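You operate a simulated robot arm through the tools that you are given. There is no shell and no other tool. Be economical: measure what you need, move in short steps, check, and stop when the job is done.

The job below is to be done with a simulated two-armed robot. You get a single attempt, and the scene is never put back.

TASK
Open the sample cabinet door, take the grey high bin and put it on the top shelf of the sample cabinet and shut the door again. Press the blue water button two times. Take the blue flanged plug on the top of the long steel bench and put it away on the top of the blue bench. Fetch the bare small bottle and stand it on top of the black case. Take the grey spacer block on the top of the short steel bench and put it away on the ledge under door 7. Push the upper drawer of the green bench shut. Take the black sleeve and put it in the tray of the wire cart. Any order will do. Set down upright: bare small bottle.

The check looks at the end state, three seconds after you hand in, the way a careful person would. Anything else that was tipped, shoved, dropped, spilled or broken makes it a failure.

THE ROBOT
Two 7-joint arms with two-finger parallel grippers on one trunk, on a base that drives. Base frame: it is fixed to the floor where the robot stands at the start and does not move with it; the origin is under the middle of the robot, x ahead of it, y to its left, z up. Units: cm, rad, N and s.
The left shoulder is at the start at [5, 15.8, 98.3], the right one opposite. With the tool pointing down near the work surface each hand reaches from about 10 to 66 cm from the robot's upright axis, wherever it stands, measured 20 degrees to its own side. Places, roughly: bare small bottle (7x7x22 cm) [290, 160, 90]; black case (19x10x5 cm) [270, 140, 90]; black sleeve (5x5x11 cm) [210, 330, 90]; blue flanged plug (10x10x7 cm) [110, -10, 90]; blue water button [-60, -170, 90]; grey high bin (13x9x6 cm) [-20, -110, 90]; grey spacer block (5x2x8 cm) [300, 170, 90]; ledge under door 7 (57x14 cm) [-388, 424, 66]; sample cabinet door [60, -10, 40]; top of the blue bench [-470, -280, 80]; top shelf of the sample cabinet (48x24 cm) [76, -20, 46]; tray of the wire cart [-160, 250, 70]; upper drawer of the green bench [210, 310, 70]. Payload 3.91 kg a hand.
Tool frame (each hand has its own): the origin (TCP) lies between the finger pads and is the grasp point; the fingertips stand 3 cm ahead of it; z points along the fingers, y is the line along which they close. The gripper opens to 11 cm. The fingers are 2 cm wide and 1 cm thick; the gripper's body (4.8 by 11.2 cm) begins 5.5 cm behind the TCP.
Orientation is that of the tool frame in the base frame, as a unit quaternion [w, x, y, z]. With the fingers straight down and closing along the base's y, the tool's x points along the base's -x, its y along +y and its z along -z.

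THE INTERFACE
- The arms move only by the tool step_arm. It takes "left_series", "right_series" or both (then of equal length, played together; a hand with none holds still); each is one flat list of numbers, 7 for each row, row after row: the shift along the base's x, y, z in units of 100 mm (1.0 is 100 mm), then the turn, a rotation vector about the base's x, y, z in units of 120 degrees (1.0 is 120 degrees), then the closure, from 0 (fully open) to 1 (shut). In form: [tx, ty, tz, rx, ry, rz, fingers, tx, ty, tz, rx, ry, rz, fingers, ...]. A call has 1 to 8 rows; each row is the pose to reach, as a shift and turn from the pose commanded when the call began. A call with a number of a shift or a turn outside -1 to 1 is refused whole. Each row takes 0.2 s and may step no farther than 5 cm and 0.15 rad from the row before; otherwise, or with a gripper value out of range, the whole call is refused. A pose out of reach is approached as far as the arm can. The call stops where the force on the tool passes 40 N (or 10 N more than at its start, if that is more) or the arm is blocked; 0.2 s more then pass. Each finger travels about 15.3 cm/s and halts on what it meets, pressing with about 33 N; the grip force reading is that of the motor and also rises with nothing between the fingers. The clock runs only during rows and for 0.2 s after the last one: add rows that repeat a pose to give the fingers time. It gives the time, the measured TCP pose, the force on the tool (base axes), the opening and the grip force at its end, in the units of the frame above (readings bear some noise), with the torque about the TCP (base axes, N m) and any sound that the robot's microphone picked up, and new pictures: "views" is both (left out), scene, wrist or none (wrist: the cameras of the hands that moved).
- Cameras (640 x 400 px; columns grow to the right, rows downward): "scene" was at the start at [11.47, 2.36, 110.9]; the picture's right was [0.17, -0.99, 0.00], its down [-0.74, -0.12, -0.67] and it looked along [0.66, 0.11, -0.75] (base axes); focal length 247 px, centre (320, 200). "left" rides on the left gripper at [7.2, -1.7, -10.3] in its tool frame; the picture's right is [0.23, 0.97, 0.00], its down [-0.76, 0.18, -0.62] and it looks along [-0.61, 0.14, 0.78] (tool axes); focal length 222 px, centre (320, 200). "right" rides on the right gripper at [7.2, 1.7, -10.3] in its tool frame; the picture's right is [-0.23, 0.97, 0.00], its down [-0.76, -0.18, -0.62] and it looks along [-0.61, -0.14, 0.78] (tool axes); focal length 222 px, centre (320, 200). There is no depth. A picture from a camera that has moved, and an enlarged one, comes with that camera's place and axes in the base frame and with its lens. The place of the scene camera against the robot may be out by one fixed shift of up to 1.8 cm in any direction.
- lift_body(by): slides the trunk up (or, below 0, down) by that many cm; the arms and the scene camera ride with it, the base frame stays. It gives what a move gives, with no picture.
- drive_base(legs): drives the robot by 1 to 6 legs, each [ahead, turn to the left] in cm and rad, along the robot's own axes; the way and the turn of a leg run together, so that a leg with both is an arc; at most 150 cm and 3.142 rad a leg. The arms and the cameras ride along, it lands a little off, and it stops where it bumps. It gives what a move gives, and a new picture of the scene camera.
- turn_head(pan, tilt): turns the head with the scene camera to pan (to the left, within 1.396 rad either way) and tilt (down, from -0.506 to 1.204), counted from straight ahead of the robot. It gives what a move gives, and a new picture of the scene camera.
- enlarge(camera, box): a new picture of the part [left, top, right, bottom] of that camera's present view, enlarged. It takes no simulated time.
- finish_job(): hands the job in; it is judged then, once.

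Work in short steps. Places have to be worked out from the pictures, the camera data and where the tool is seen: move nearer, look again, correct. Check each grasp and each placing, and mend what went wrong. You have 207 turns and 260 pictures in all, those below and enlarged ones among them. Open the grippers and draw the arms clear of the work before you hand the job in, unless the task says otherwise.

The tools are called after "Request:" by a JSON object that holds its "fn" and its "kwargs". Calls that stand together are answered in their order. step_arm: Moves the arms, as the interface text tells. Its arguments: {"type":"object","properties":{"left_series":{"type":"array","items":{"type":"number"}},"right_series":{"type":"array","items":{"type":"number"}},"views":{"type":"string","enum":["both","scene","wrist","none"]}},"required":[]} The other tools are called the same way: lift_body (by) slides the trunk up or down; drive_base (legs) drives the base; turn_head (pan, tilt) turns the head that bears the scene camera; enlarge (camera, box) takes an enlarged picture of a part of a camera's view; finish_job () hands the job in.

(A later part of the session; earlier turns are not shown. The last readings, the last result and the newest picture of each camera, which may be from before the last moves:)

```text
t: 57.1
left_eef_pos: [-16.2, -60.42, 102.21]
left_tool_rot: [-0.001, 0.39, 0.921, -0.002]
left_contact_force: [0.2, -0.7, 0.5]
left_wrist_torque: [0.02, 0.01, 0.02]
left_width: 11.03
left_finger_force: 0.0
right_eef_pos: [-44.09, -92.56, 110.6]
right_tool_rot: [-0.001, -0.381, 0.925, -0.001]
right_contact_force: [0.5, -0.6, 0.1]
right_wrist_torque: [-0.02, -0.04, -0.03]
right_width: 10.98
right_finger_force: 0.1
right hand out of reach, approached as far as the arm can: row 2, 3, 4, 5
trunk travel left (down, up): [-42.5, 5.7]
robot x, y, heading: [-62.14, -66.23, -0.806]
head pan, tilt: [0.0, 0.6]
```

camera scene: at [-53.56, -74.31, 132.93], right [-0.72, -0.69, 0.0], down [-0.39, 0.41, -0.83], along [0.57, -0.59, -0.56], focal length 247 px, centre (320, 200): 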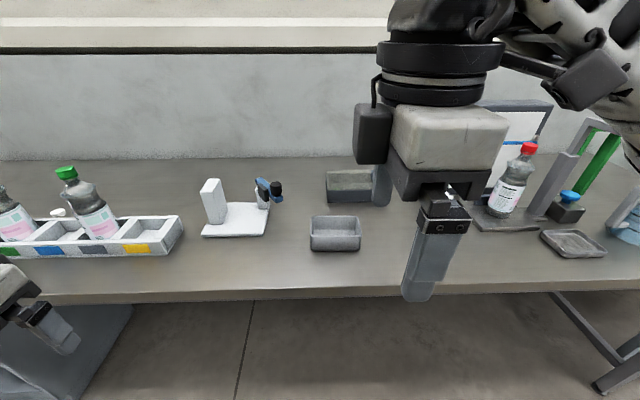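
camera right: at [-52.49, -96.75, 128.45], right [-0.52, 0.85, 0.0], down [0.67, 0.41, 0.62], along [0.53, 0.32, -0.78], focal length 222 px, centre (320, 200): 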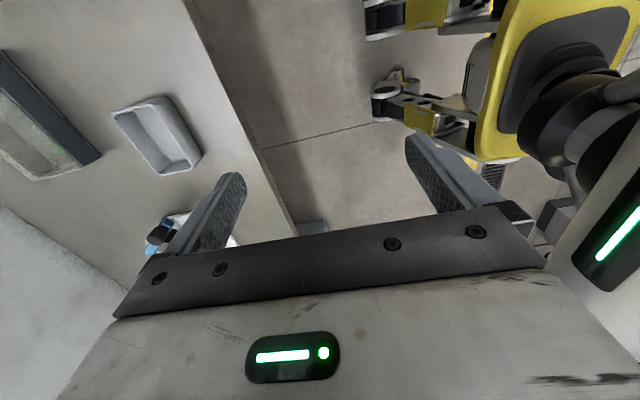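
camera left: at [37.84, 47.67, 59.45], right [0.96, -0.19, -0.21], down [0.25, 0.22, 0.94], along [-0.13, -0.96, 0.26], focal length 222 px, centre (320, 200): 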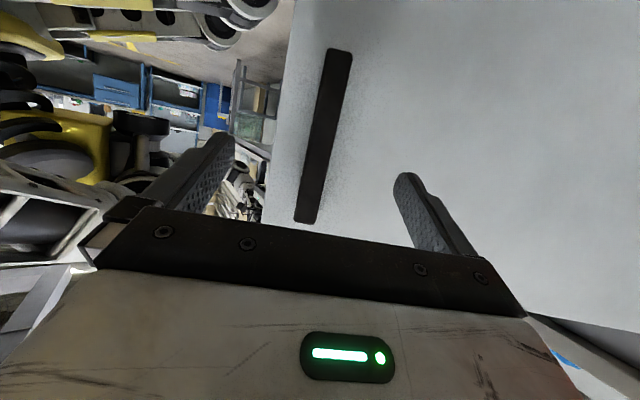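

This yaw sits at a joint limit. I unwind and try the other yaw direction (clockwise) instead.

Request:
{"fn": "step_arm", "kwargs": {"right_series": [0.05, -0.05, 0, 0, 0, -0.07, 0, 0.1, -0.1, 0, 0, 0, -0.14, 0, 0.15, -0.15, 0, 0, 0, -0.21, 0, 0.2, -0.2, 0, 0, 0, -0.28, 0, 0.25, -0.25, 0, 0, 0, -0.35, 0, 0.3, -0.3, 0, 0, 0, -0.42, 0, 0.35, -0.35, 0, 0, 0, -0.49, 0, 0.4, -0.4, 0, 0, 0, -0.56, 0], "views": "none"}}

Request:
{"fn": "step_arm", "kwargs": {"right_series": [0.05, -0.05, 0, 0, 0, -0.07, 0, 0.1, -0.1, 0, 0, 0, -0.14, 0, 0.15, -0.15, 0, 0, 0, -0.21, 0, 0.2, -0.2, 0, 0, 0, -0.28, 0, 0.25, -0.25, 0, 0, 0, -0.35, 0, 0.3, -0.3, 0, 0, 0, -0.42, 0, 0.35, -0.35, 0, 0, 0, -0.49, 0, 0.4, -0.4, 0, 0, 0, -0.56, 0], "views": "none"}}

Request:
{"fn": "step_arm", "kwargs": {"right_series": [0.05, -0.05, 0, 0, 0, -0.07, 0, 0.1, -0.1, 0, 0, 0, -0.14, 0, 0.15, -0.15, 0, 0, 0, -0.21, 0, 0.2, -0.2, 0, 0, 0, -0.28, 0, 0.25, -0.25, 0, 0, 0, -0.35, 0, 0.3, -0.3, 0, 0, 0, -0.38, 0], "views": "both"}}

```text
t: 58.9
left_eef_pos: [-16.22, -60.42, 102.12]
left_tool_rot: [-0.001, 0.39, 0.921, -0.001]
left_contact_force: [-0.6, -0.6, -0.2]
left_wrist_torque: [-0.01, 0.0, 0.0]
left_width: 10.99
left_finger_force: 0.1
right_eef_pos: [-40.08, -96.5, 111.04]
right_tool_rot: [-0.001, 0.195, 0.981, -0.001]
right_contact_force: [-0.5, -0.2, 0.2]
right_wrist_torque: [0.02, 0.0, 0.0]
right_width: 11.0
right_finger_force: 0.1
trunk travel left (down, up): [-42.5, 5.7]
robot x, y, heading: [-62.13, -66.22, -0.802]
head pan, tilt: [0.0, 0.6]
```

```text
t: 60.7
left_eef_pos: [-16.06, -60.47, 102.16]
left_tool_rot: [-0.001, 0.389, 0.921, -0.001]
left_contact_force: [0.0, -0.2, -0.4]
left_wrist_torque: [0.05, 0.02, -0.01]
left_width: 10.99
left_finger_force: 0.1
right_eef_pos: [-36.15, -100.45, 110.88]
right_tool_rot: [0.0, 0.704, 0.71, 0.002]
right_contact_force: [-0.7, 0.4, 0.8]
right_wrist_torque: [-0.02, 0.01, -0.02]
right_width: 11.0
right_finger_force: 0.1
trunk travel left (down, up): [-42.5, 5.7]
robot x, y, heading: [-62.62, -66.11, -0.807]
head pan, tilt: [0.0, 0.6]
```

```text
t: 62.1
left_eef_pos: [-16.17, -60.41, 102.15]
left_tool_rot: [-0.001, 0.39, 0.921, -0.002]
left_contact_force: [-0.1, 0.1, 0.0]
left_wrist_torque: [0.01, -0.04, -0.05]
left_width: 10.98
left_finger_force: 0.1
right_eef_pos: [-33.21, -103.37, 110.84]
right_tool_rot: [-0.002, 0.924, 0.381, 0.001]
right_contact_force: [0.2, 0.3, 0.9]
right_wrist_torque: [0.0, 0.0, 0.06]
right_width: 10.99
right_finger_force: 0.1
trunk travel left (down, up): [-42.5, 5.7]
robot x, y, heading: [-62.25, -65.93, -0.801]
head pan, tilt: [0.0, 0.6]
camera scene: at [-53.53, -74.3, 132.93], right [-0.72, -0.7, 0.0], down [-0.39, 0.41, -0.83], along [0.57, -0.59, -0.56], focal length 247 px, centre (320, 200)
camera right: at [-26.77, -99.52, 120.98], right [0.52, -0.85, 0.0], down [-0.67, -0.41, 0.62], along [-0.53, -0.33, -0.78], focal length 222 px, centre (320, 200)
```

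scene: 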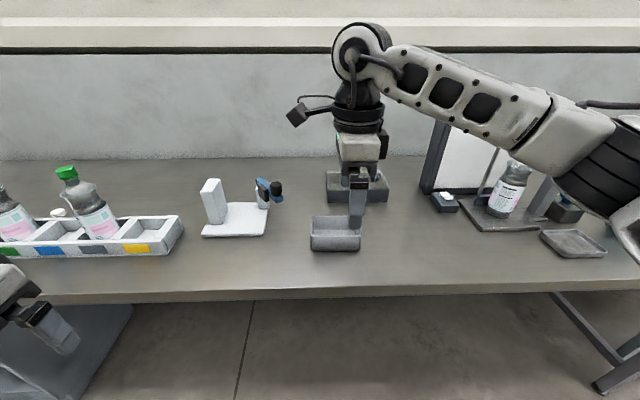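
right: 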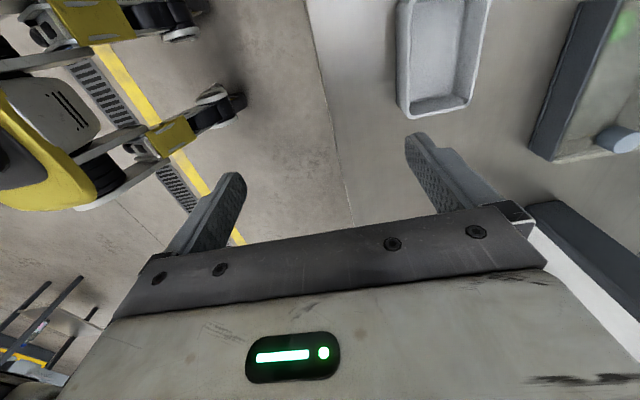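

Reachable this way. The rim spans f 60–68, centre l ≈ −95; I move above it.

Request:
{"fn": "step_arm", "kwargs": {"right_series": [0.2, -0.17, -0.25, 0, 0, 0, 0, 0.4, -0.34, -0.5, 0, 0, 0, 0, 0.6, -0.5, -0.75, 0, 0, 0, 0, 0.8, -0.67, -0.9, 0, 0, 0, 0, 0.98, -0.8, -1.0, 0, 0, 0, 0], "views": "both"}}

```text
t: 63.3
left_eef_pos: [-16.22, -60.36, 102.11]
left_tool_rot: [0.0, 0.39, 0.921, -0.002]
left_contact_force: [-0.3, 0.0, -0.1]
left_wrist_torque: [-0.01, 0.01, -0.06]
left_width: 11.01
left_finger_force: 0.0
right_eef_pos: [-23.23, -111.31, 100.89]
right_tool_rot: [-0.001, 0.924, 0.383, 0.001]
right_contact_force: [-0.8, -1.3, 0.3]
right_wrist_torque: [0.01, -0.01, 0.02]
right_width: 10.99
right_finger_force: 0.2
trunk travel left (down, up): [-42.5, 5.7]
robot x, y, heading: [-62.03, -65.73, -0.806]
head pan, tilt: [0.0, 0.6]
camera scene: at [-53.49, -74.25, 132.93], right [-0.72, -0.7, 0.0], down [-0.39, 0.41, -0.83], along [0.57, -0.59, -0.56], focal length 247 px, centre (320, 200)
camera right: at [-16.86, -107.46, 111.05], right [0.53, -0.85, 0.0], down [-0.66, -0.41, 0.62], along [-0.53, -0.33, -0.78], focal length 222 px, centre (320, 200)
```

scene: 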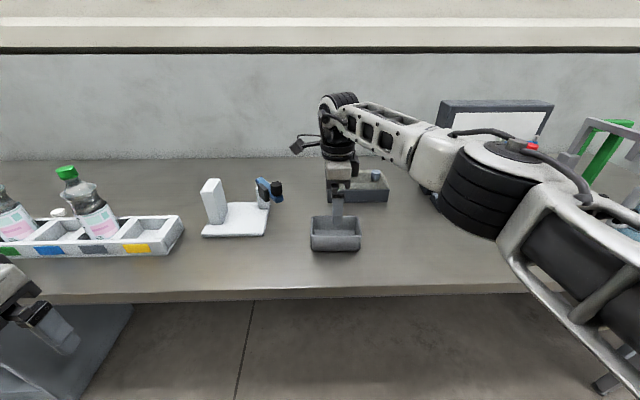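
right: 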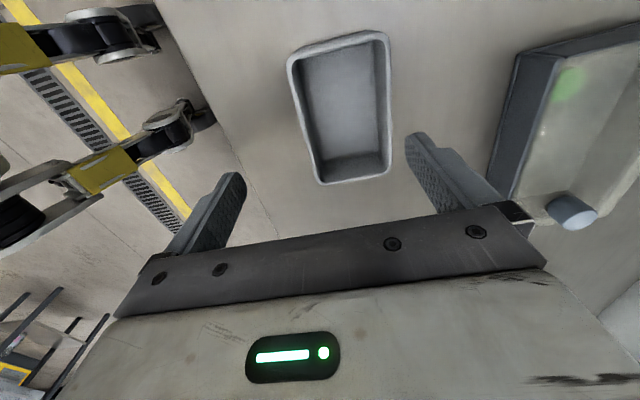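

Rim centre computed at f≈64.8, l≈−95.3. Shift 2.5 cm forward, descend, check.

Request:
{"fn": "step_arm", "kwargs": {"right_series": [0.17, -0.17, -0.1, 0, 0, 0, 0, 0.17, -0.17, -0.4, 0, 0, 0, 0, 0.17, -0.17, -0.7, 0, 0, 0, 0], "views": "wrist"}}

```text
t: 64.1
left_eef_pos: [-16.16, -60.31, 102.12]
left_tool_rot: [0.0, 0.39, 0.921, -0.003]
left_contact_force: [-0.4, 0.3, 0.4]
left_wrist_torque: [0.0, -0.01, 0.0]
left_width: 11.0
left_finger_force: 0.0
right_eef_pos: [-22.92, -112.5, 93.87]
right_tool_rot: [0.0, 0.924, 0.382, -0.001]
right_contact_force: [-0.1, 0.2, 0.5]
right_wrist_torque: [-0.03, 0.02, -0.02]
right_width: 10.98
right_finger_force: 0.1
right hand out of reach, approached as far as the arm can: row 1, 2, 3
trunk travel left (down, up): [-42.5, 5.7]
robot x, y, heading: [-62.18, -65.83, -0.803]
head pan, tilt: [0.0, 0.6]
camera right: at [-16.63, -108.53, 103.98], right [0.53, -0.85, 0.0], down [-0.66, -0.41, 0.62], along [-0.53, -0.33, -0.78], focal length 222 px, centre (320, 200)
```

right: 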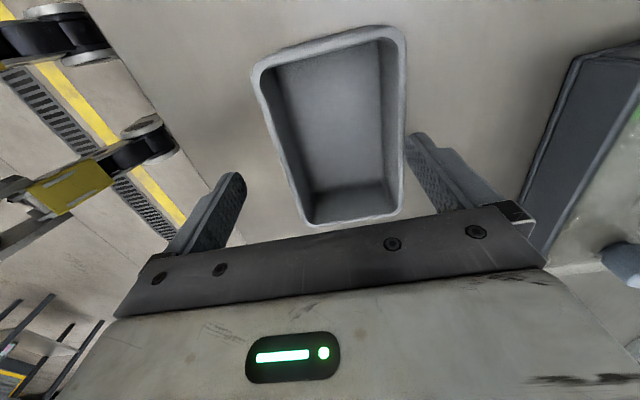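

At reach limit; raise 4 cm, drive 5 cm closer, and re-centre.

Request:
{"fn": "step_arm", "kwargs": {"right_series": [0, 0, 0.25, 0, 0, 0, 0, 0, 0, 0.5, 0, 0, 0, 0], "views": "none"}}

Request:
{"fn": "drive_base", "kwargs": {"legs": [[5, 0]]}}

```text
t: 64.7
left_eef_pos: [-16.14, -60.41, 102.19]
left_tool_rot: [-0.001, 0.39, 0.921, -0.002]
left_contact_force: [-0.3, 0.3, 0.0]
left_wrist_torque: [0.01, -0.02, 0.01]
left_width: 10.97
left_finger_force: 0.0
right_eef_pos: [-23.12, -112.33, 98.99]
right_tool_rot: [-0.001, 0.924, 0.381, 0.0]
right_contact_force: [0.1, -0.3, -0.2]
right_wrist_torque: [0.02, 0.04, -0.01]
right_width: 11.0
right_finger_force: 0.1
trunk travel left (down, up): [-42.5, 5.7]
robot x, y, heading: [-62.35, -66.13, -0.801]
head pan, tilt: [0.0, 0.6]
```

```text
t: 65.6
left_eef_pos: [-12.57, -64.14, 102.05]
left_tool_rot: [0.0, 0.39, 0.921, -0.001]
left_contact_force: [0.1, -0.2, -0.3]
left_wrist_torque: [0.03, 0.0, -0.03]
left_width: 11.0
left_finger_force: 0.0
right_eef_pos: [-19.49, -116.26, 98.79]
right_tool_rot: [-0.002, 0.924, 0.382, 0.0]
right_contact_force: [-0.2, -0.1, 0.0]
right_wrist_torque: [0.01, 0.03, -0.01]
right_width: 11.02
right_finger_force: 0.1
trunk travel left (down, up): [-42.5, 5.7]
robot x, y, heading: [-58.89, -69.82, -0.803]
head pan, tilt: [0.0, 0.6]
camera scene: at [-49.99, -77.97, 132.91], right [-0.72, -0.69, 0.0], down [-0.39, 0.41, -0.82], along [0.57, -0.59, -0.57], focal length 247 px, centre (320, 200)
```

scene: 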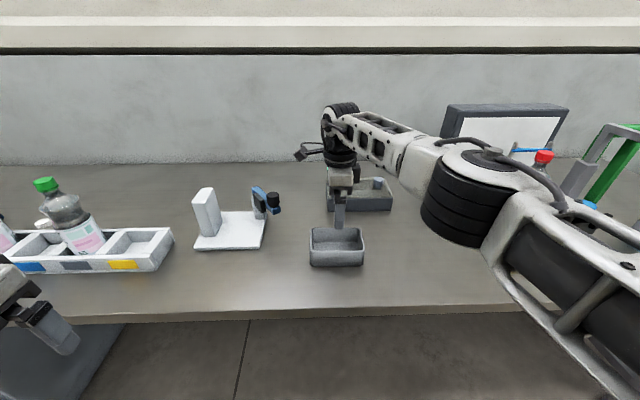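

Shift back 3.6 cm to the bin centre and lower over it.

Request:
{"fn": "step_arm", "kwargs": {"right_series": [-0.2, 0.3, 0, 0, 0, 0, 0, -0.2, 0.3, -0.2, 0, 0, 0, 0, -0.2, 0.3, -0.35, 0, 0, 0, 0], "views": "wrist"}}

```text
t: 66.4
left_eef_pos: [-12.64, -64.01, 102.17]
left_tool_rot: [0.0, 0.39, 0.921, -0.002]
left_contact_force: [0.3, -0.2, -0.1]
left_wrist_torque: [-0.02, 0.03, 0.01]
left_width: 11.0
left_finger_force: 0.0
right_eef_pos: [-21.55, -113.01, 95.51]
right_tool_rot: [-0.001, 0.924, 0.381, 0.0]
right_contact_force: [-0.4, 0.0, -0.1]
right_wrist_torque: [-0.03, -0.01, 0.03]
right_width: 11.0
right_finger_force: 0.1
trunk travel left (down, up): [-42.5, 5.7]
robot x, y, heading: [-58.52, -69.77, -0.802]
head pan, tilt: [0.0, 0.6]
camera right: at [-15.22, -109.28, 105.57], right [0.53, -0.85, 0.0], down [-0.67, -0.41, 0.62], along [-0.53, -0.33, -0.78], focal length 222 px, centre (320, 200)
```

right: 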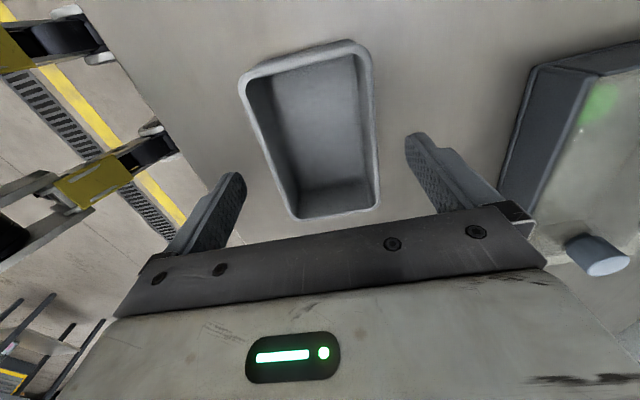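

Centred between the fingers. Descend to z≈90 and close.

Request:
{"fn": "step_arm", "kwargs": {"right_series": [0.01, -0.01, -0.3, 0, 0, 0, 0, 0.01, -0.01, -0.55, 0, 0, 0, 0, 0.01, -0.01, -0.55, 0, 0, 0, 0.5, 0.01, -0.01, -0.55, 0, 0, 0, 0.8, 0.01, -0.01, -0.55, 0, 0, 0, 0.8], "views": "wrist"}}

```text
t: 67.6
left_eef_pos: [-12.66, -63.95, 102.21]
left_tool_rot: [-0.001, 0.39, 0.921, -0.001]
left_contact_force: [-0.2, -0.3, -0.2]
left_wrist_torque: [-0.03, -0.01, -0.01]
left_width: 11.01
left_finger_force: 0.0
right_eef_pos: [-21.45, -113.41, 89.95]
right_tool_rot: [-0.002, 0.924, 0.383, 0.001]
right_contact_force: [0.0, 0.2, -0.6]
right_wrist_torque: [0.01, 0.01, 0.02]
right_width: 8.48
right_finger_force: 32.8
trunk travel left (down, up): [-42.5, 5.7]
robot x, y, heading: [-58.64, -69.78, -0.804]
head pan, tilt: [0.0, 0.6]
camera right: at [-15.17, -109.5, 100.04], right [0.53, -0.85, 0.0], down [-0.67, -0.41, 0.62], along [-0.53, -0.33, -0.78], focal length 222 px, centre (320, 200)
```

right: 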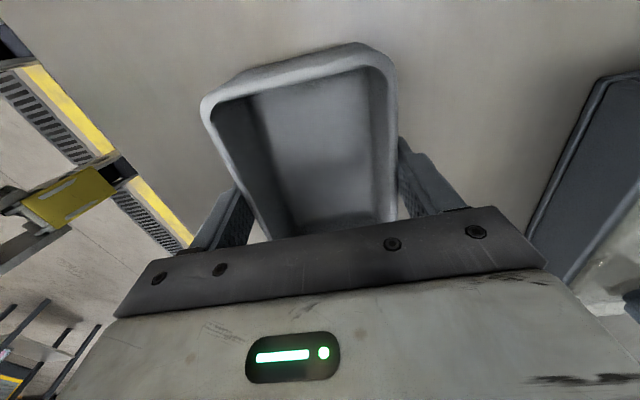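

Gripped at 8.5 cm. Lift 5 cm and turn the hand back a quarter turn with the bin.

Request:
{"fn": "step_arm", "kwargs": {"right_series": [0, 0, 0.25, 0, 0, 0, 0.8, 0, 0, 0.5, 0, 0, 0, 0.8, -0.1, 0.1, 0.5, 0, 0, 0.07, 0.8, -0.2, 0.2, 0.5, 0, 0, 0.14, 0.8, -0.3, 0.3, 0.5, 0, 0, 0.21, 0.8, -0.35, 0.35, 0.5, 0, 0, 0.28, 0.8, -0.35, 0.35, 0.5, 0, 0, 0.35, 0.8, -0.35, 0.35, 0.5, 0, 0, 0.42, 0.8], "views": "none"}}

Request:
{"fn": "step_arm", "kwargs": {"right_series": [0, 0, 0, 0, 0, 0.066, 0.8, 0, 0, 0, 0, 0, 0.132, 0.8, 0, 0, 0, 0, 0, 0.198, 0.8, 0, 0, 0, 0, 0, 0.264, 0.8, 0, 0, 0, 0, 0, 0.33, 0.8, 0, 0, -0.2, 0, 0, 0.33, 0.8, 0, 0, -0.4, 0, 0, 0.33, 0.8], "views": "both"}}

```text
t: 69.4
left_eef_pos: [-12.58, -64.1, 102.13]
left_tool_rot: [0.0, 0.391, 0.921, -0.002]
left_contact_force: [-0.2, 0.0, -0.9]
left_wrist_torque: [0.05, 0.05, -0.03]
left_width: 10.98
left_finger_force: 0.0
right_eef_pos: [-24.89, -109.73, 94.87]
right_tool_rot: [-0.001, 0.673, 0.739, 0.0]
right_contact_force: [0.7, -0.8, -1.9]
right_wrist_torque: [0.02, -0.02, 0.0]
right_width: 8.48
right_finger_force: 33.5
trunk travel left (down, up): [-42.5, 5.7]
robot x, y, heading: [-58.54, -69.47, -0.802]
head pan, tilt: [0.0, 0.6]
```

```text
t: 71.0
left_eef_pos: [-12.58, -64.1, 102.08]
left_tool_rot: [0.0, 0.391, 0.921, -0.002]
left_contact_force: [-0.8, -0.5, 0.2]
left_wrist_torque: [0.0, -0.03, -0.02]
left_width: 10.98
left_finger_force: 0.0
right_eef_pos: [-24.92, -109.74, 90.79]
right_tool_rot: [-0.001, 0.383, 0.924, -0.001]
right_contact_force: [0.0, 0.8, -1.2]
right_wrist_torque: [0.01, 0.03, 0.04]
right_width: 8.48
right_finger_force: 33.0
trunk travel left (down, up): [-42.5, 5.7]
robot x, y, heading: [-58.51, -69.78, -0.798]
head pan, tilt: [0.0, 0.6]
camera scene: at [-50.03, -77.93, 132.93], right [-0.72, -0.69, 0.0], down [-0.39, 0.41, -0.82], along [0.57, -0.59, -0.57], focal length 247 px, centre (320, 200)
camera right: at [-28.87, -103.45, 100.99], right [0.85, 0.53, 0.0], down [0.41, -0.67, 0.62], along [0.33, -0.53, -0.78], focal length 222 px, centre (320, 200)
```

scene: 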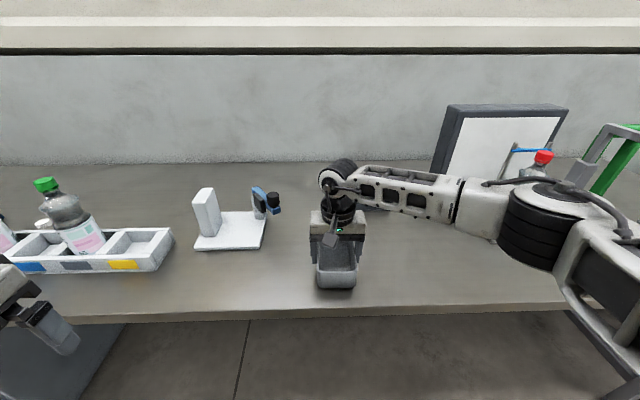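
right: 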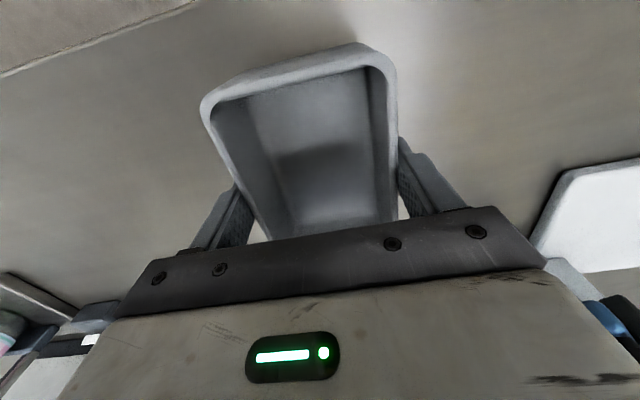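

Set the bin down, open, rise clear, then pitch the hand 45° forward.

Request:
{"fn": "step_arm", "kwargs": {"right_series": [0, 0, -0.07, 0, 0, 0, 0.8, 0, 0, -0.09, 0, 0, 0, 0.8, 0, 0, -0.09, 0, 0, 0, 0.4, 0, 0, -0.09, 0, 0, 0, 0, 0, 0, 0.2, 0, 0, 0, 0, 0, 0, 0.6, 0, 0, 0, 0, 0, 0, 0.9, 0, 0, 0, 0], "views": "none"}}

Request:
{"fn": "step_arm", "kwargs": {"right_series": [0, 0, 0, -0.0442, -0.0442, 0, 0, 0, 0, 0, -0.0883, -0.0883, 0, 0, 0, 0, 0, -0.1325, -0.1325, 0, 0, 0, 0, 0, -0.1767, -0.1767, 0, 0, 0, 0, 0, -0.2208, -0.2208, 0, 0, 0, 0, 0, -0.265, -0.265, 0, 0], "views": "both"}}

```text
t: 72.6
left_eef_pos: [-12.54, -64.04, 102.06]
left_tool_rot: [0.0, 0.39, 0.921, -0.002]
left_contact_force: [0.2, 0.5, -1.2]
left_wrist_torque: [-0.02, 0.0, 0.03]
left_width: 11.01
left_finger_force: 0.0
right_eef_pos: [-24.85, -109.66, 100.02]
right_tool_rot: [-0.001, 0.384, 0.923, 0.0]
right_contact_force: [0.1, -0.7, -0.2]
right_wrist_torque: [-0.03, -0.01, 0.02]
right_width: 11.0
right_finger_force: 0.0
trunk travel left (down, up): [-42.5, 5.7]
robot x, y, heading: [-58.69, -69.52, -0.804]
head pan, tilt: [0.0, 0.6]
```

```text
t: 74.0
left_eef_pos: [-12.65, -64.06, 102.13]
left_tool_rot: [-0.001, 0.39, 0.921, -0.002]
left_contact_force: [0.3, -0.4, -0.3]
left_wrist_torque: [0.0, -0.03, -0.02]
left_width: 10.99
left_finger_force: 0.0
right_eef_pos: [-24.94, -109.57, 99.91]
right_tool_rot: [0.354, 0.355, 0.853, -0.146]
right_contact_force: [-0.4, -0.1, 0.0]
right_wrist_torque: [0.0, -0.01, -0.03]
right_width: 11.0
right_finger_force: 0.0
trunk travel left (down, up): [-42.5, 5.7]
robot x, y, heading: [-58.68, -70.0, -0.806]
head pan, tilt: [0.0, 0.6]
camera scene: at [-50.05, -77.91, 132.93], right [-0.72, -0.69, 0.0], down [-0.39, 0.41, -0.83], along [0.57, -0.59, -0.56], focal length 247 px, centre (320, 200)
camera right: at [-32.5, -99.65, 101.91], right [0.8, 0.57, 0.16], down [-0.06, -0.2, 0.98], along [0.59, -0.8, -0.13], focal length 222 px, centre (320, 200)
```

scene: 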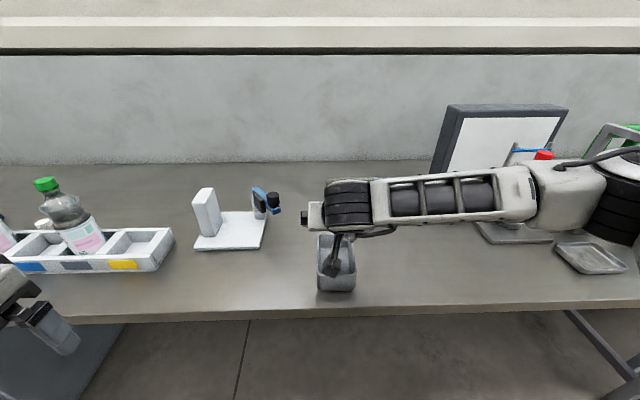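
right: 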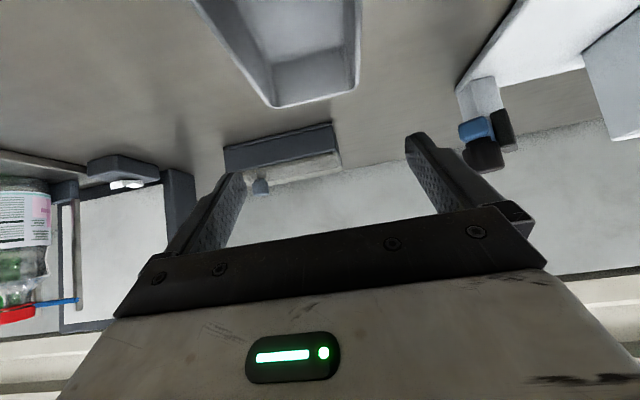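

Pitch reached. Descend over the bin to z 90 and grip again.

Request:
{"fn": "step_arm", "kwargs": {"right_series": [0.04, -0.05, -0.3, 0, 0, 0, 0, 0.04, -0.05, -0.6, 0, 0, 0, 0, 0.04, -0.05, -0.85, 0, 0, 0, 0, 0.04, -0.05, -0.99, 0, 0, 0, 0, 0.04, -0.05, -0.99, 0, 0, 0, 0.5, 0.04, -0.05, -0.99, 0, 0, 0, 0.8, 0.04, -0.05, -0.99, 0, 0, 0, 0.8], "views": "both"}}

```text
t: 75.6
left_eef_pos: [-12.79, -64.06, 102.09]
left_tool_rot: [-0.001, 0.39, 0.921, -0.002]
left_contact_force: [0.5, 0.5, 0.1]
left_wrist_torque: [0.01, 0.01, -0.01]
left_width: 11.01
left_finger_force: 0.0
right_eef_pos: [-24.52, -110.15, 90.21]
right_tool_rot: [0.352, 0.354, 0.854, -0.146]
right_contact_force: [0.1, -0.6, 0.0]
right_wrist_torque: [-0.08, -0.03, 0.04]
right_width: 8.47
right_finger_force: 32.2
trunk travel left (down, up): [-42.5, 5.7]
robot x, y, heading: [-58.67, -69.94, -0.799]
head pan, tilt: [0.0, 0.6]
camera scene: at [-50.04, -77.91, 132.93], right [-0.72, -0.69, 0.0], down [-0.39, 0.41, -0.83], along [0.57, -0.59, -0.56], focal length 247 px, centre (320, 200)
camera right: at [-32.09, -100.2, 92.09], right [0.8, 0.57, 0.16], down [-0.06, -0.2, 0.98], along [0.59, -0.8, -0.13], focal length 222 px, centre (320, 200)
```

scene: 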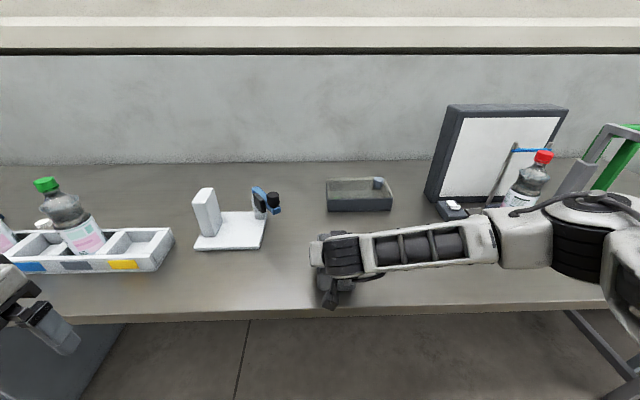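
right: 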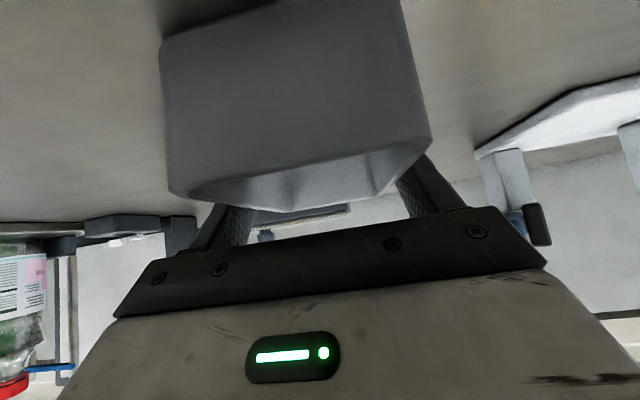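

Bin gripped again with the hand pitched. Lift it and draw it back over the bench edge.

Request:
{"fn": "step_arm", "kwargs": {"right_series": [0, 0, 0.3, 0, 0, 0, 0.8, 0, 0, 0.6, 0, 0, 0, 0.8, -0.15, 0.15, 0.8, 0, 0, 0, 0.8, -0.4, 0.4, 0.9, 0, 0, 0, 0.8, -0.65, 0.65, 0.95, 0, 0, 0, 0.8, -0.9, 0.9, 1.0, 0, 0, 0, 0.8], "views": "none"}}

Request:
{"fn": "drive_base", "kwargs": {"legs": [[-20, 0], [0, 1.571], [105, 0], [0, -1.571]]}}

```text
t: 77.0
left_eef_pos: [-12.63, -64.02, 102.15]
left_tool_rot: [0.0, 0.389, 0.921, -0.002]
left_contact_force: [-0.2, 0.2, 0.7]
left_wrist_torque: [0.01, -0.02, 0.01]
left_width: 11.0
left_finger_force: 0.1
right_eef_pos: [-33.51, -101.26, 100.07]
right_tool_rot: [0.353, 0.355, 0.853, -0.147]
right_contact_force: [-0.7, -0.2, -2.6]
right_wrist_torque: [0.01, 0.0, -0.02]
right_width: 8.47
right_finger_force: 32.4
trunk travel left (down, up): [-42.5, 5.7]
robot x, y, heading: [-58.38, -69.75, -0.803]
head pan, tilt: [0.0, 0.6]
```

```text
t: 87.0
left_eef_pos: [-6.24, 61.82, 102.12]
left_tool_rot: [0.002, -0.381, 0.925, -0.001]
left_contact_force: [1.1, 0.8, -0.2]
left_wrist_torque: [0.04, -0.01, -0.04]
left_width: 10.99
left_finger_force: 0.1
right_eef_pos: [31.12, 41.64, 99.84]
right_tool_rot: [0.353, -0.358, 0.852, 0.147]
right_contact_force: [-0.6, -0.1, -1.0]
right_wrist_torque: [0.0, -0.03, 0.03]
right_width: 8.44
right_finger_force: 32.7
trunk travel left (down, up): [-42.5, 5.7]
robot x, y, heading: [-0.22, 16.3, 0.775]
head pan, tilt: [0.0, 0.6]
stopped in leg 3: the robot was blocked; the commanded pose is now the measured one
camera scene: at [8.73, 26.13, 132.93], right [0.7, -0.71, 0.0], down [-0.4, -0.4, -0.83], along [0.59, 0.58, -0.56], focal length 247 px, centre (320, 200)
```

scene: 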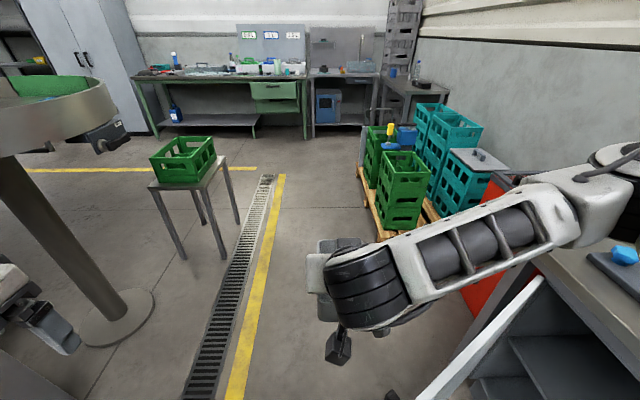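

Blocked at l≈11 — the base reached the open door. Back off 10 cm and face the bench.

Request:
{"fn": "drive_base", "kwargs": {"legs": [[-10, 0], [0, -1.571]]}}

Request:
{"fn": "turn_head", "kwargs": {"pan": 0.4, "tilt": 0.8}}

```text
t: 91.9
left_eef_pos: [38.68, 16.26, 102.09]
left_tool_rot: [0.0, 0.374, 0.927, -0.003]
left_contact_force: [-0.2, 0.1, 0.3]
left_wrist_torque: [-0.02, 0.01, 0.03]
left_width: 11.0
left_finger_force: 0.0
right_eef_pos: [19.2, -21.52, 99.96]
right_tool_rot: [0.354, 0.339, 0.86, -0.14]
right_contact_force: [-0.3, -0.2, -1.7]
right_wrist_torque: [0.04, -0.01, -0.02]
right_width: 8.46
right_finger_force: 33.0
trunk travel left (down, up): [-42.5, 5.7]
robot x, y, heading: [-7.34, 9.27, -0.767]
head pan, tilt: [0.0, 0.6]
camera scene: at [1.87, 1.2, 132.93], right [-0.69, -0.72, 0.0], down [-0.41, 0.39, -0.82], along [0.59, -0.57, -0.57], focal length 247 px, centre (320, 200)
```

scene: 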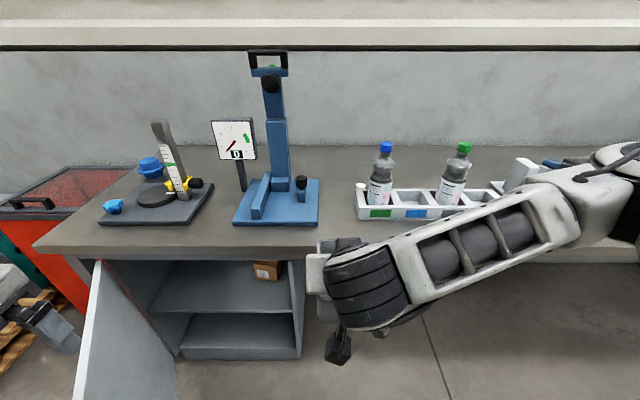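

```text
t: 92.8
left_eef_pos: [38.65, 16.35, 102.11]
left_tool_rot: [0.001, 0.374, 0.928, -0.003]
left_contact_force: [0.3, -0.5, -0.6]
left_wrist_torque: [0.0, 0.01, -0.05]
left_width: 10.99
left_finger_force: 0.1
right_eef_pos: [19.17, -21.45, 99.99]
right_tool_rot: [0.354, 0.34, 0.86, -0.141]
right_contact_force: [0.5, -1.2, -1.8]
right_wrist_torque: [0.01, -0.02, 0.02]
right_width: 8.47
right_finger_force: 33.2
trunk travel left (down, up): [-42.5, 5.7]
robot x, y, heading: [-7.09, 8.9, -0.769]
head pan, tilt: [0.4, 0.799]
camera scene: at [3.04, 4.44, 131.24], right [-0.36, -0.93, 0.0], down [-0.67, 0.26, -0.7], along [0.65, -0.25, -0.72], focal length 247 px, centre (320, 200)
```

scene: 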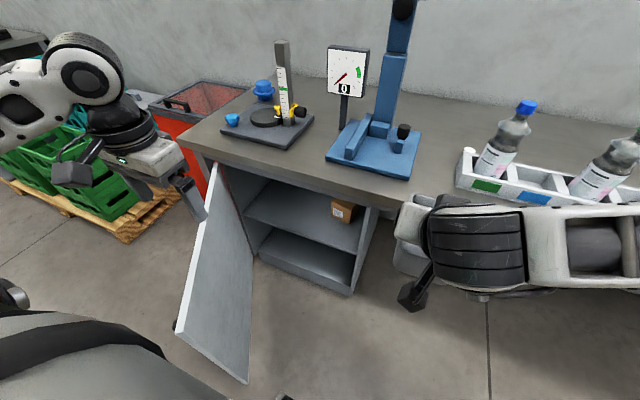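

The door is still at ~60°. I'll lower with the left hand inside the door, then push the door further open from inside.

Request:
{"fn": "step_arm", "kwargs": {"left_series": [0.14, -0.25, 0, 0, 0, 0, 1, 0.28, -0.5, 0, 0, 0, 0, 1, 0.42, -0.75, 0, 0, 0, 0, 1, 0.57, -0.99, 0, 0, 0, 0, 1], "views": "none"}}

Request:
{"fn": "lift_body", "kwargs": {"by": -40}}

Request:
{"fn": "turn_head", "kwargs": {"pan": 0.4, "tilt": 0.5}}

```text
t: 93.8
left_eef_pos: [44.26, 6.23, 102.02]
left_tool_rot: [0.0, 0.374, 0.928, -0.003]
left_contact_force: [0.3, 1.3, -0.3]
left_wrist_torque: [0.02, 0.01, 0.0]
left_width: 0.01
left_finger_force: 33.1
right_eef_pos: [19.16, -21.58, 100.04]
right_tool_rot: [0.354, 0.341, 0.86, -0.14]
right_contact_force: [0.4, -0.5, -1.1]
right_wrist_torque: [0.02, 0.0, 0.03]
right_width: 8.46
right_finger_force: 33.2
trunk travel left (down, up): [-42.5, 5.7]
robot x, y, heading: [-7.19, 9.25, -0.768]
head pan, tilt: [0.4, 0.799]
```

```text
t: 97.6
left_eef_pos: [44.27, 6.33, 62.13]
left_tool_rot: [0.0, 0.374, 0.927, -0.001]
left_contact_force: [0.6, 0.0, -0.6]
left_wrist_torque: [0.01, -0.02, -0.01]
left_width: 0.01
left_finger_force: 33.2
right_eef_pos: [19.2, -21.54, 59.93]
right_tool_rot: [0.355, 0.34, 0.86, -0.14]
right_contact_force: [-0.1, 1.1, -1.8]
right_wrist_torque: [-0.02, 0.0, 0.03]
right_width: 8.45
right_finger_force: 32.9
trunk travel left (down, up): [-2.5, 45.7]
robot x, y, heading: [-7.04, 8.95, -0.77]
head pan, tilt: [0.4, 0.799]
```

```text
t: 98.4
left_eef_pos: [44.2, 6.36, 62.08]
left_tool_rot: [0.0, 0.374, 0.927, -0.002]
left_contact_force: [-0.1, -0.2, -0.6]
left_wrist_torque: [-0.02, 0.04, -0.01]
left_width: 0.0
left_finger_force: 33.1
right_eef_pos: [19.25, -21.34, 59.99]
right_tool_rot: [0.353, 0.34, 0.86, -0.141]
right_contact_force: [0.4, -0.5, -1.1]
right_wrist_torque: [0.01, 0.02, 0.01]
right_width: 8.47
right_finger_force: 33.4
trunk travel left (down, up): [-2.5, 45.7]
robot x, y, heading: [-7.11, 9.25, -0.77]
head pan, tilt: [0.4, 0.499]
camera scene: at [4.0, 4.08, 93.83], right [-0.36, -0.93, 0.0], down [-0.45, 0.17, -0.88], along [0.82, -0.32, -0.48], focal length 247 px, centre (320, 200)
```

scene: 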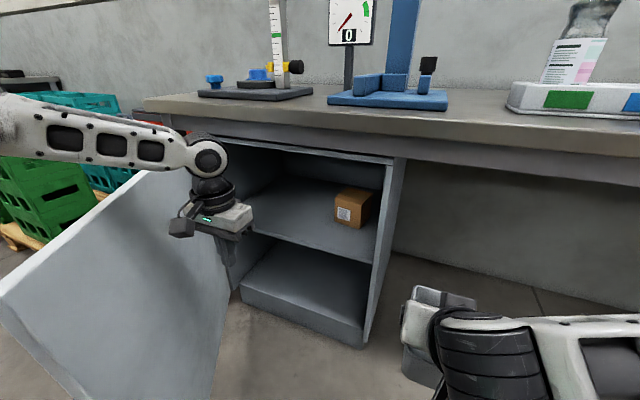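

Left hand is inside the door; push it left.

Request:
{"fn": "step_arm", "kwargs": {"left_series": [0.12, 0.2, 0, 0, 0, 0, 1, 0.24, 0.4, 0, 0, 0, 0, 1, 0.36, 0.6, 0, 0, 0, 0, 1, 0.48, 0.8, 0, 0, 0, 0, 1, 0.6, 0.98, 0, 0, 0, 0, 1], "views": "none"}}

Request:
{"fn": "step_arm", "kwargs": {"left_series": [0.08, 0.2, 0, 0, 0, 0, 1, 0.16, 0.4, 0, 0, 0, 0, 1, 0.24, 0.6, 0, 0, 0, 0, 1, 0.32, 0.8, 0, 0, 0, 0, 1, 0.4, 0.98, 0, 0, 0, 0, 1], "views": "scene"}}

```text
t: 99.6
left_eef_pos: [50.29, 15.98, 62.12]
left_tool_rot: [-0.001, 0.374, 0.927, -0.001]
left_contact_force: [-0.9, -0.3, -0.3]
left_wrist_torque: [-0.01, 0.01, -0.02]
left_width: 0.0
left_finger_force: 32.9
right_eef_pos: [19.28, -21.47, 59.9]
right_tool_rot: [0.354, 0.34, 0.86, -0.141]
right_contact_force: [-0.5, 0.0, -1.3]
right_wrist_torque: [0.0, 0.03, 0.01]
right_width: 8.46
right_finger_force: 33.2
trunk travel left (down, up): [-2.5, 45.7]
robot x, y, heading: [-6.99, 9.01, -0.767]
head pan, tilt: [0.4, 0.499]
```

```text
t: 100.8
left_eef_pos: [54.1, 26.14, 62.07]
left_tool_rot: [0.0, 0.374, 0.927, -0.003]
left_contact_force: [0.6, -0.3, 0.3]
left_wrist_torque: [0.0, 0.0, -0.01]
left_width: 0.0
left_finger_force: 33.0
right_eef_pos: [19.24, -21.39, 60.06]
right_tool_rot: [0.355, 0.339, 0.86, -0.14]
right_contact_force: [-0.1, -0.6, -2.5]
right_wrist_torque: [-0.01, 0.01, -0.01]
right_width: 8.45
right_finger_force: 33.0
trunk travel left (down, up): [-2.5, 45.7]
robot x, y, heading: [-6.75, 9.04, -0.769]
head pan, tilt: [0.4, 0.499]
camera scene: at [4.0, 4.08, 93.83], right [-0.36, -0.93, 0.0], down [-0.45, 0.17, -0.88], along [0.82, -0.32, -0.48], focal length 247 px, centre (320, 200)
```

scene: 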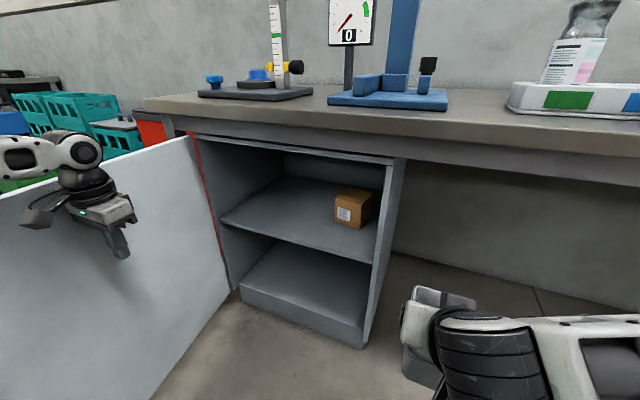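

The door yields easily. Push on a bit more.

Request:
{"fn": "step_arm", "kwargs": {"left_series": [0.1, 0.18, 0, 0, 0, 0, 1, 0.2, 0.37, 0, 0, 0, 0, 1, 0.3, 0.55, 0, 0, 0, 0, 1, 0.4, 0.73, 0, 0, 0, 0, 1, 0.5, 0.92, 0, 0, 0, 0, 1], "views": "scene"}}

```text
t: 102.0
left_eef_pos: [59.04, 35.27, 61.89]
left_tool_rot: [-0.001, 0.374, 0.927, -0.001]
left_contact_force: [0.1, -0.7, 0.0]
left_wrist_torque: [0.01, 0.01, -0.05]
left_width: 0.02
left_finger_force: 32.7
right_eef_pos: [19.33, -21.48, 59.93]
right_tool_rot: [0.354, 0.34, 0.86, -0.14]
right_contact_force: [0.7, 0.5, -1.9]
right_wrist_torque: [0.02, -0.02, -0.02]
right_width: 8.47
right_finger_force: 33.3
trunk travel left (down, up): [-2.5, 45.7]
robot x, y, heading: [-6.83, 8.86, -0.766]
head pan, tilt: [0.4, 0.499]
camera scene: at [4.0, 4.08, 93.84], right [-0.36, -0.93, 0.0], down [-0.45, 0.17, -0.88], along [0.82, -0.32, -0.48], focal length 247 px, centre (320, 200)
```

scene: 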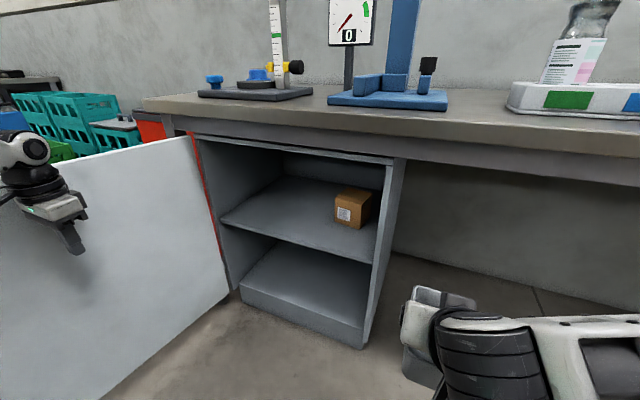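

Door is ~90° open now. Withdraw the left hand, then reposition the base: back-left, then forward.

Request:
{"fn": "step_arm", "kwargs": {"left_series": [-0.24, -0.24, 0, 0, 0, 0, 1, -0.48, -0.48, 0, 0, 0, 0, 1, -0.72, -0.72, 0, 0, 0, 0, 1, -0.96, -0.96, 0, 0, 0, 0, 1], "views": "none"}}

Request:
{"fn": "step_arm", "kwargs": {"left_series": [-0.24, -0.24, 0, 0, 0, 0, 1, -0.48, -0.48, 0, 0, 0, 0, 1, -0.72, -0.72, 0, 0, 0, 0, 1, -0.96, -0.96, 0, 0, 0, 0, 1, -0.99, -0.99, 0, 0, 0, 0, 1], "views": "none"}}

Request:
{"fn": "drive_base", "kwargs": {"legs": [[0, -0.8], [-26, 0], [0, 0.785], [32, 0]]}}

```text
t: 103.0
left_eef_pos: [49.77, 25.56, 62.11]
left_tool_rot: [0.0, 0.372, 0.928, -0.002]
left_contact_force: [-0.8, 0.8, -0.6]
left_wrist_torque: [0.01, -0.03, 0.03]
left_width: 0.0
left_finger_force: 32.4
right_eef_pos: [19.24, -21.46, 60.0]
right_tool_rot: [0.354, 0.34, 0.86, -0.14]
right_contact_force: [-0.6, 0.1, -1.0]
right_wrist_torque: [-0.01, 0.01, -0.01]
right_width: 8.46
right_finger_force: 32.9
trunk travel left (down, up): [-2.5, 45.7]
robot x, y, heading: [-7.19, 9.42, -0.767]
head pan, tilt: [0.4, 0.499]
```

```text
t: 104.2
left_eef_pos: [39.88, 15.5, 62.0]
left_tool_rot: [0.0, 0.374, 0.928, -0.002]
left_contact_force: [0.4, 0.1, 0.1]
left_wrist_torque: [0.0, -0.01, 0.02]
left_width: 0.0
left_finger_force: 33.0
right_eef_pos: [19.26, -21.5, 59.97]
right_tool_rot: [0.354, 0.34, 0.86, -0.14]
right_contact_force: [-0.4, -0.5, -1.3]
right_wrist_torque: [0.01, -0.02, -0.01]
right_width: 8.43
right_finger_force: 33.0
trunk travel left (down, up): [-2.5, 45.7]
robot x, y, heading: [-7.49, 9.16, -0.771]
head pan, tilt: [0.4, 0.499]
```

```text
t: 112.0
left_eef_pos: [62.77, 18.73, 62.08]
left_tool_rot: [0.0, 0.381, 0.925, -0.002]
left_contact_force: [-1.1, 0.0, 0.1]
left_wrist_torque: [-0.01, 0.01, -0.01]
left_width: 0.0
left_finger_force: 33.4
right_eef_pos: [41.63, -17.97, 59.86]
right_tool_rot: [0.354, 0.345, 0.857, -0.143]
right_contact_force: [-0.3, 0.9, -2.7]
right_wrist_torque: [0.0, 0.0, 0.02]
right_width: 8.46
right_finger_force: 33.3
trunk travel left (down, up): [-2.5, 45.7]
robot x, y, heading: [16.07, 12.77, -0.774]
head pan, tilt: [0.4, 0.499]
camera scene: at [26.72, 7.76, 93.84], right [-0.37, -0.93, 0.0], down [-0.44, 0.18, -0.88], along [0.81, -0.33, -0.48], focal length 247 px, centre (320, 200)
```

scene: 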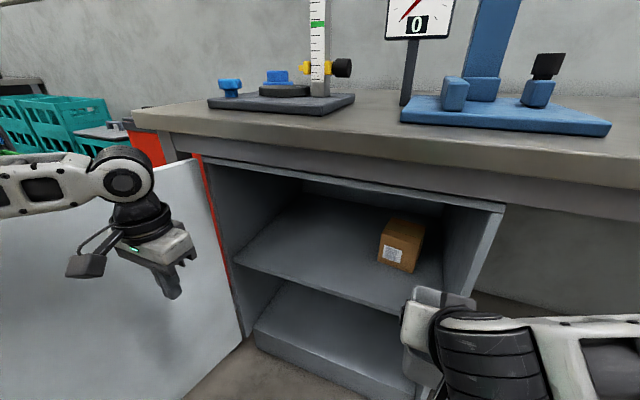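

Bin now in front of the cabinet, with the box at the right of the shelf. Move the bin left to l≈42 while pulling the left hand back.

Request:
{"fn": "step_arm", "kwargs": {"left_series": [-0.18, 0.18, 0, 0, 0, 0, 1, -0.36, 0.36, 0, 0, 0, 0, 1, -0.54, 0.54, 0, 0, 0, 0, 1, -0.7, 0.7, 0, 0, 0, 0, 1], "right_series": [0.215, 0.232, -0.04, 0, 0, 0, 0.8, 0.43, 0.465, -0.08, 0, 0, 0, 0.8, 0.645, 0.698, -0.12, 0, 0, 0, 0.8, 0.86, 0.93, -0.16, 0, 0, 0, 0.8], "views": "none"}}

Request:
{"fn": "step_arm", "kwargs": {"right_series": [0.215, 0.232, -0.04, 0, 0, 0, 0.8, 0.43, 0.465, -0.08, 0, 0, 0, 0.8, 0.645, 0.698, -0.12, 0, 0, 0, 0.8, 0.86, 0.93, -0.16, 0, 0, 0, 0.8], "views": "both"}}

```text
t: 113.0
left_eef_pos: [56.62, 25.62, 62.01]
left_tool_rot: [-0.001, 0.38, 0.925, -0.003]
left_contact_force: [0.4, 1.3, 1.0]
left_wrist_torque: [-0.01, 0.02, -0.02]
left_width: 0.0
left_finger_force: 32.4
left hand out of reach, approached as far as the arm can: row 4
right_eef_pos: [50.3, -8.8, 58.2]
right_tool_rot: [0.353, 0.347, 0.857, -0.144]
right_contact_force: [-0.3, -1.0, -1.6]
right_wrist_torque: [0.02, -0.01, 0.0]
right_width: 8.48
right_finger_force: 32.9
trunk travel left (down, up): [-2.5, 45.7]
robot x, y, heading: [15.71, 12.72, -0.784]
head pan, tilt: [0.4, 0.499]
```

```text
t: 114.0
left_eef_pos: [56.68, 25.71, 62.24]
left_tool_rot: [-0.001, 0.38, 0.925, -0.002]
left_contact_force: [0.1, 0.2, 0.3]
left_wrist_torque: [0.03, 0.03, 0.02]
left_width: 0.0
left_finger_force: 33.0
right_eef_pos: [57.42, -0.88, 56.97]
right_tool_rot: [0.353, 0.347, 0.857, -0.144]
right_contact_force: [-0.7, -0.3, -1.6]
right_wrist_torque: [-0.01, 0.04, -0.03]
right_width: 8.46
right_finger_force: 32.9
right hand out of reach, approached as far as the arm can: row 4
trunk travel left (down, up): [-2.5, 45.7]
robot x, y, heading: [15.46, 13.17, -0.781]
head pan, tilt: [0.4, 0.499]
camera scene: at [26.72, 7.75, 93.84], right [-0.37, -0.93, 0.0], down [-0.44, 0.18, -0.88], along [0.81, -0.33, -0.48], focal length 247 px, centre (320, 200)
camera right: at [49.8, 8.88, 58.91], right [0.79, 0.59, 0.16], down [-0.05, -0.2, 0.98], along [0.61, -0.78, -0.13], focal length 222 px, centre (320, 200)
```

scene: 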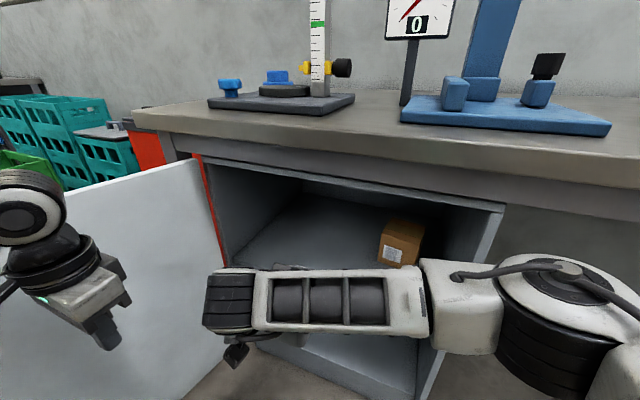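
right: 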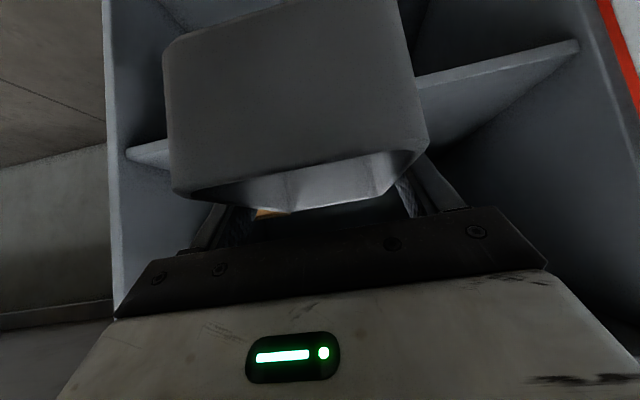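

Shelf top measured at z≈46.4; the bin's bottom is at ~52. Insert straight forward.

Request:
{"fn": "step_arm", "kwargs": {"right_series": [0.24, -0.23, 0, 0, 0, 0, 0.8, 0.48, -0.46, -0.05, 0, 0, 0, 0.8, 0.72, -0.7, -0.1, 0, 0, 0, 0.8, 0.96, -0.93, -0.1, 0, 0, 0, 0.8], "views": "both"}}

```text
t: 115.0
left_eef_pos: [56.62, 25.77, 62.08]
left_tool_rot: [-0.001, 0.381, 0.925, -0.003]
left_contact_force: [-0.3, -0.3, -0.2]
left_wrist_torque: [0.03, -0.02, 0.0]
left_width: 0.0
left_finger_force: 32.7
right_eef_pos: [65.53, -8.7, 56.06]
right_tool_rot: [0.353, 0.346, 0.858, -0.143]
right_contact_force: [0.1, 0.7, -1.4]
right_wrist_torque: [0.01, -0.03, 0.01]
right_width: 8.42
right_finger_force: 33.0
right hand out of reach, approached as far as the arm can: row 4
trunk travel left (down, up): [-2.5, 45.7]
robot x, y, heading: [15.53, 13.17, -0.781]
head pan, tilt: [0.4, 0.499]
camera scene: at [26.72, 7.75, 93.84], right [-0.37, -0.93, 0.0], down [-0.44, 0.18, -0.88], along [0.81, -0.33, -0.48], focal length 247 px, centre (320, 200)
camera right: at [57.75, 1.07, 57.95], right [0.79, 0.59, 0.16], down [-0.05, -0.2, 0.98], along [0.61, -0.78, -0.13], focal length 222 px, centre (320, 200)
```

scene: 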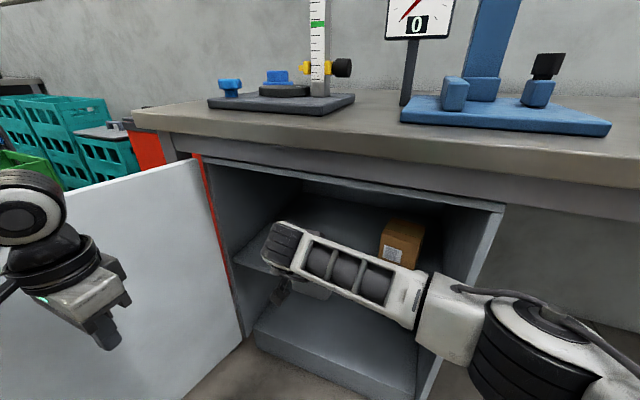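
right: 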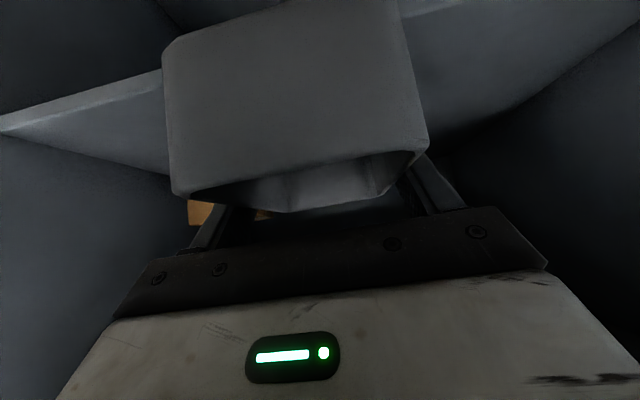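

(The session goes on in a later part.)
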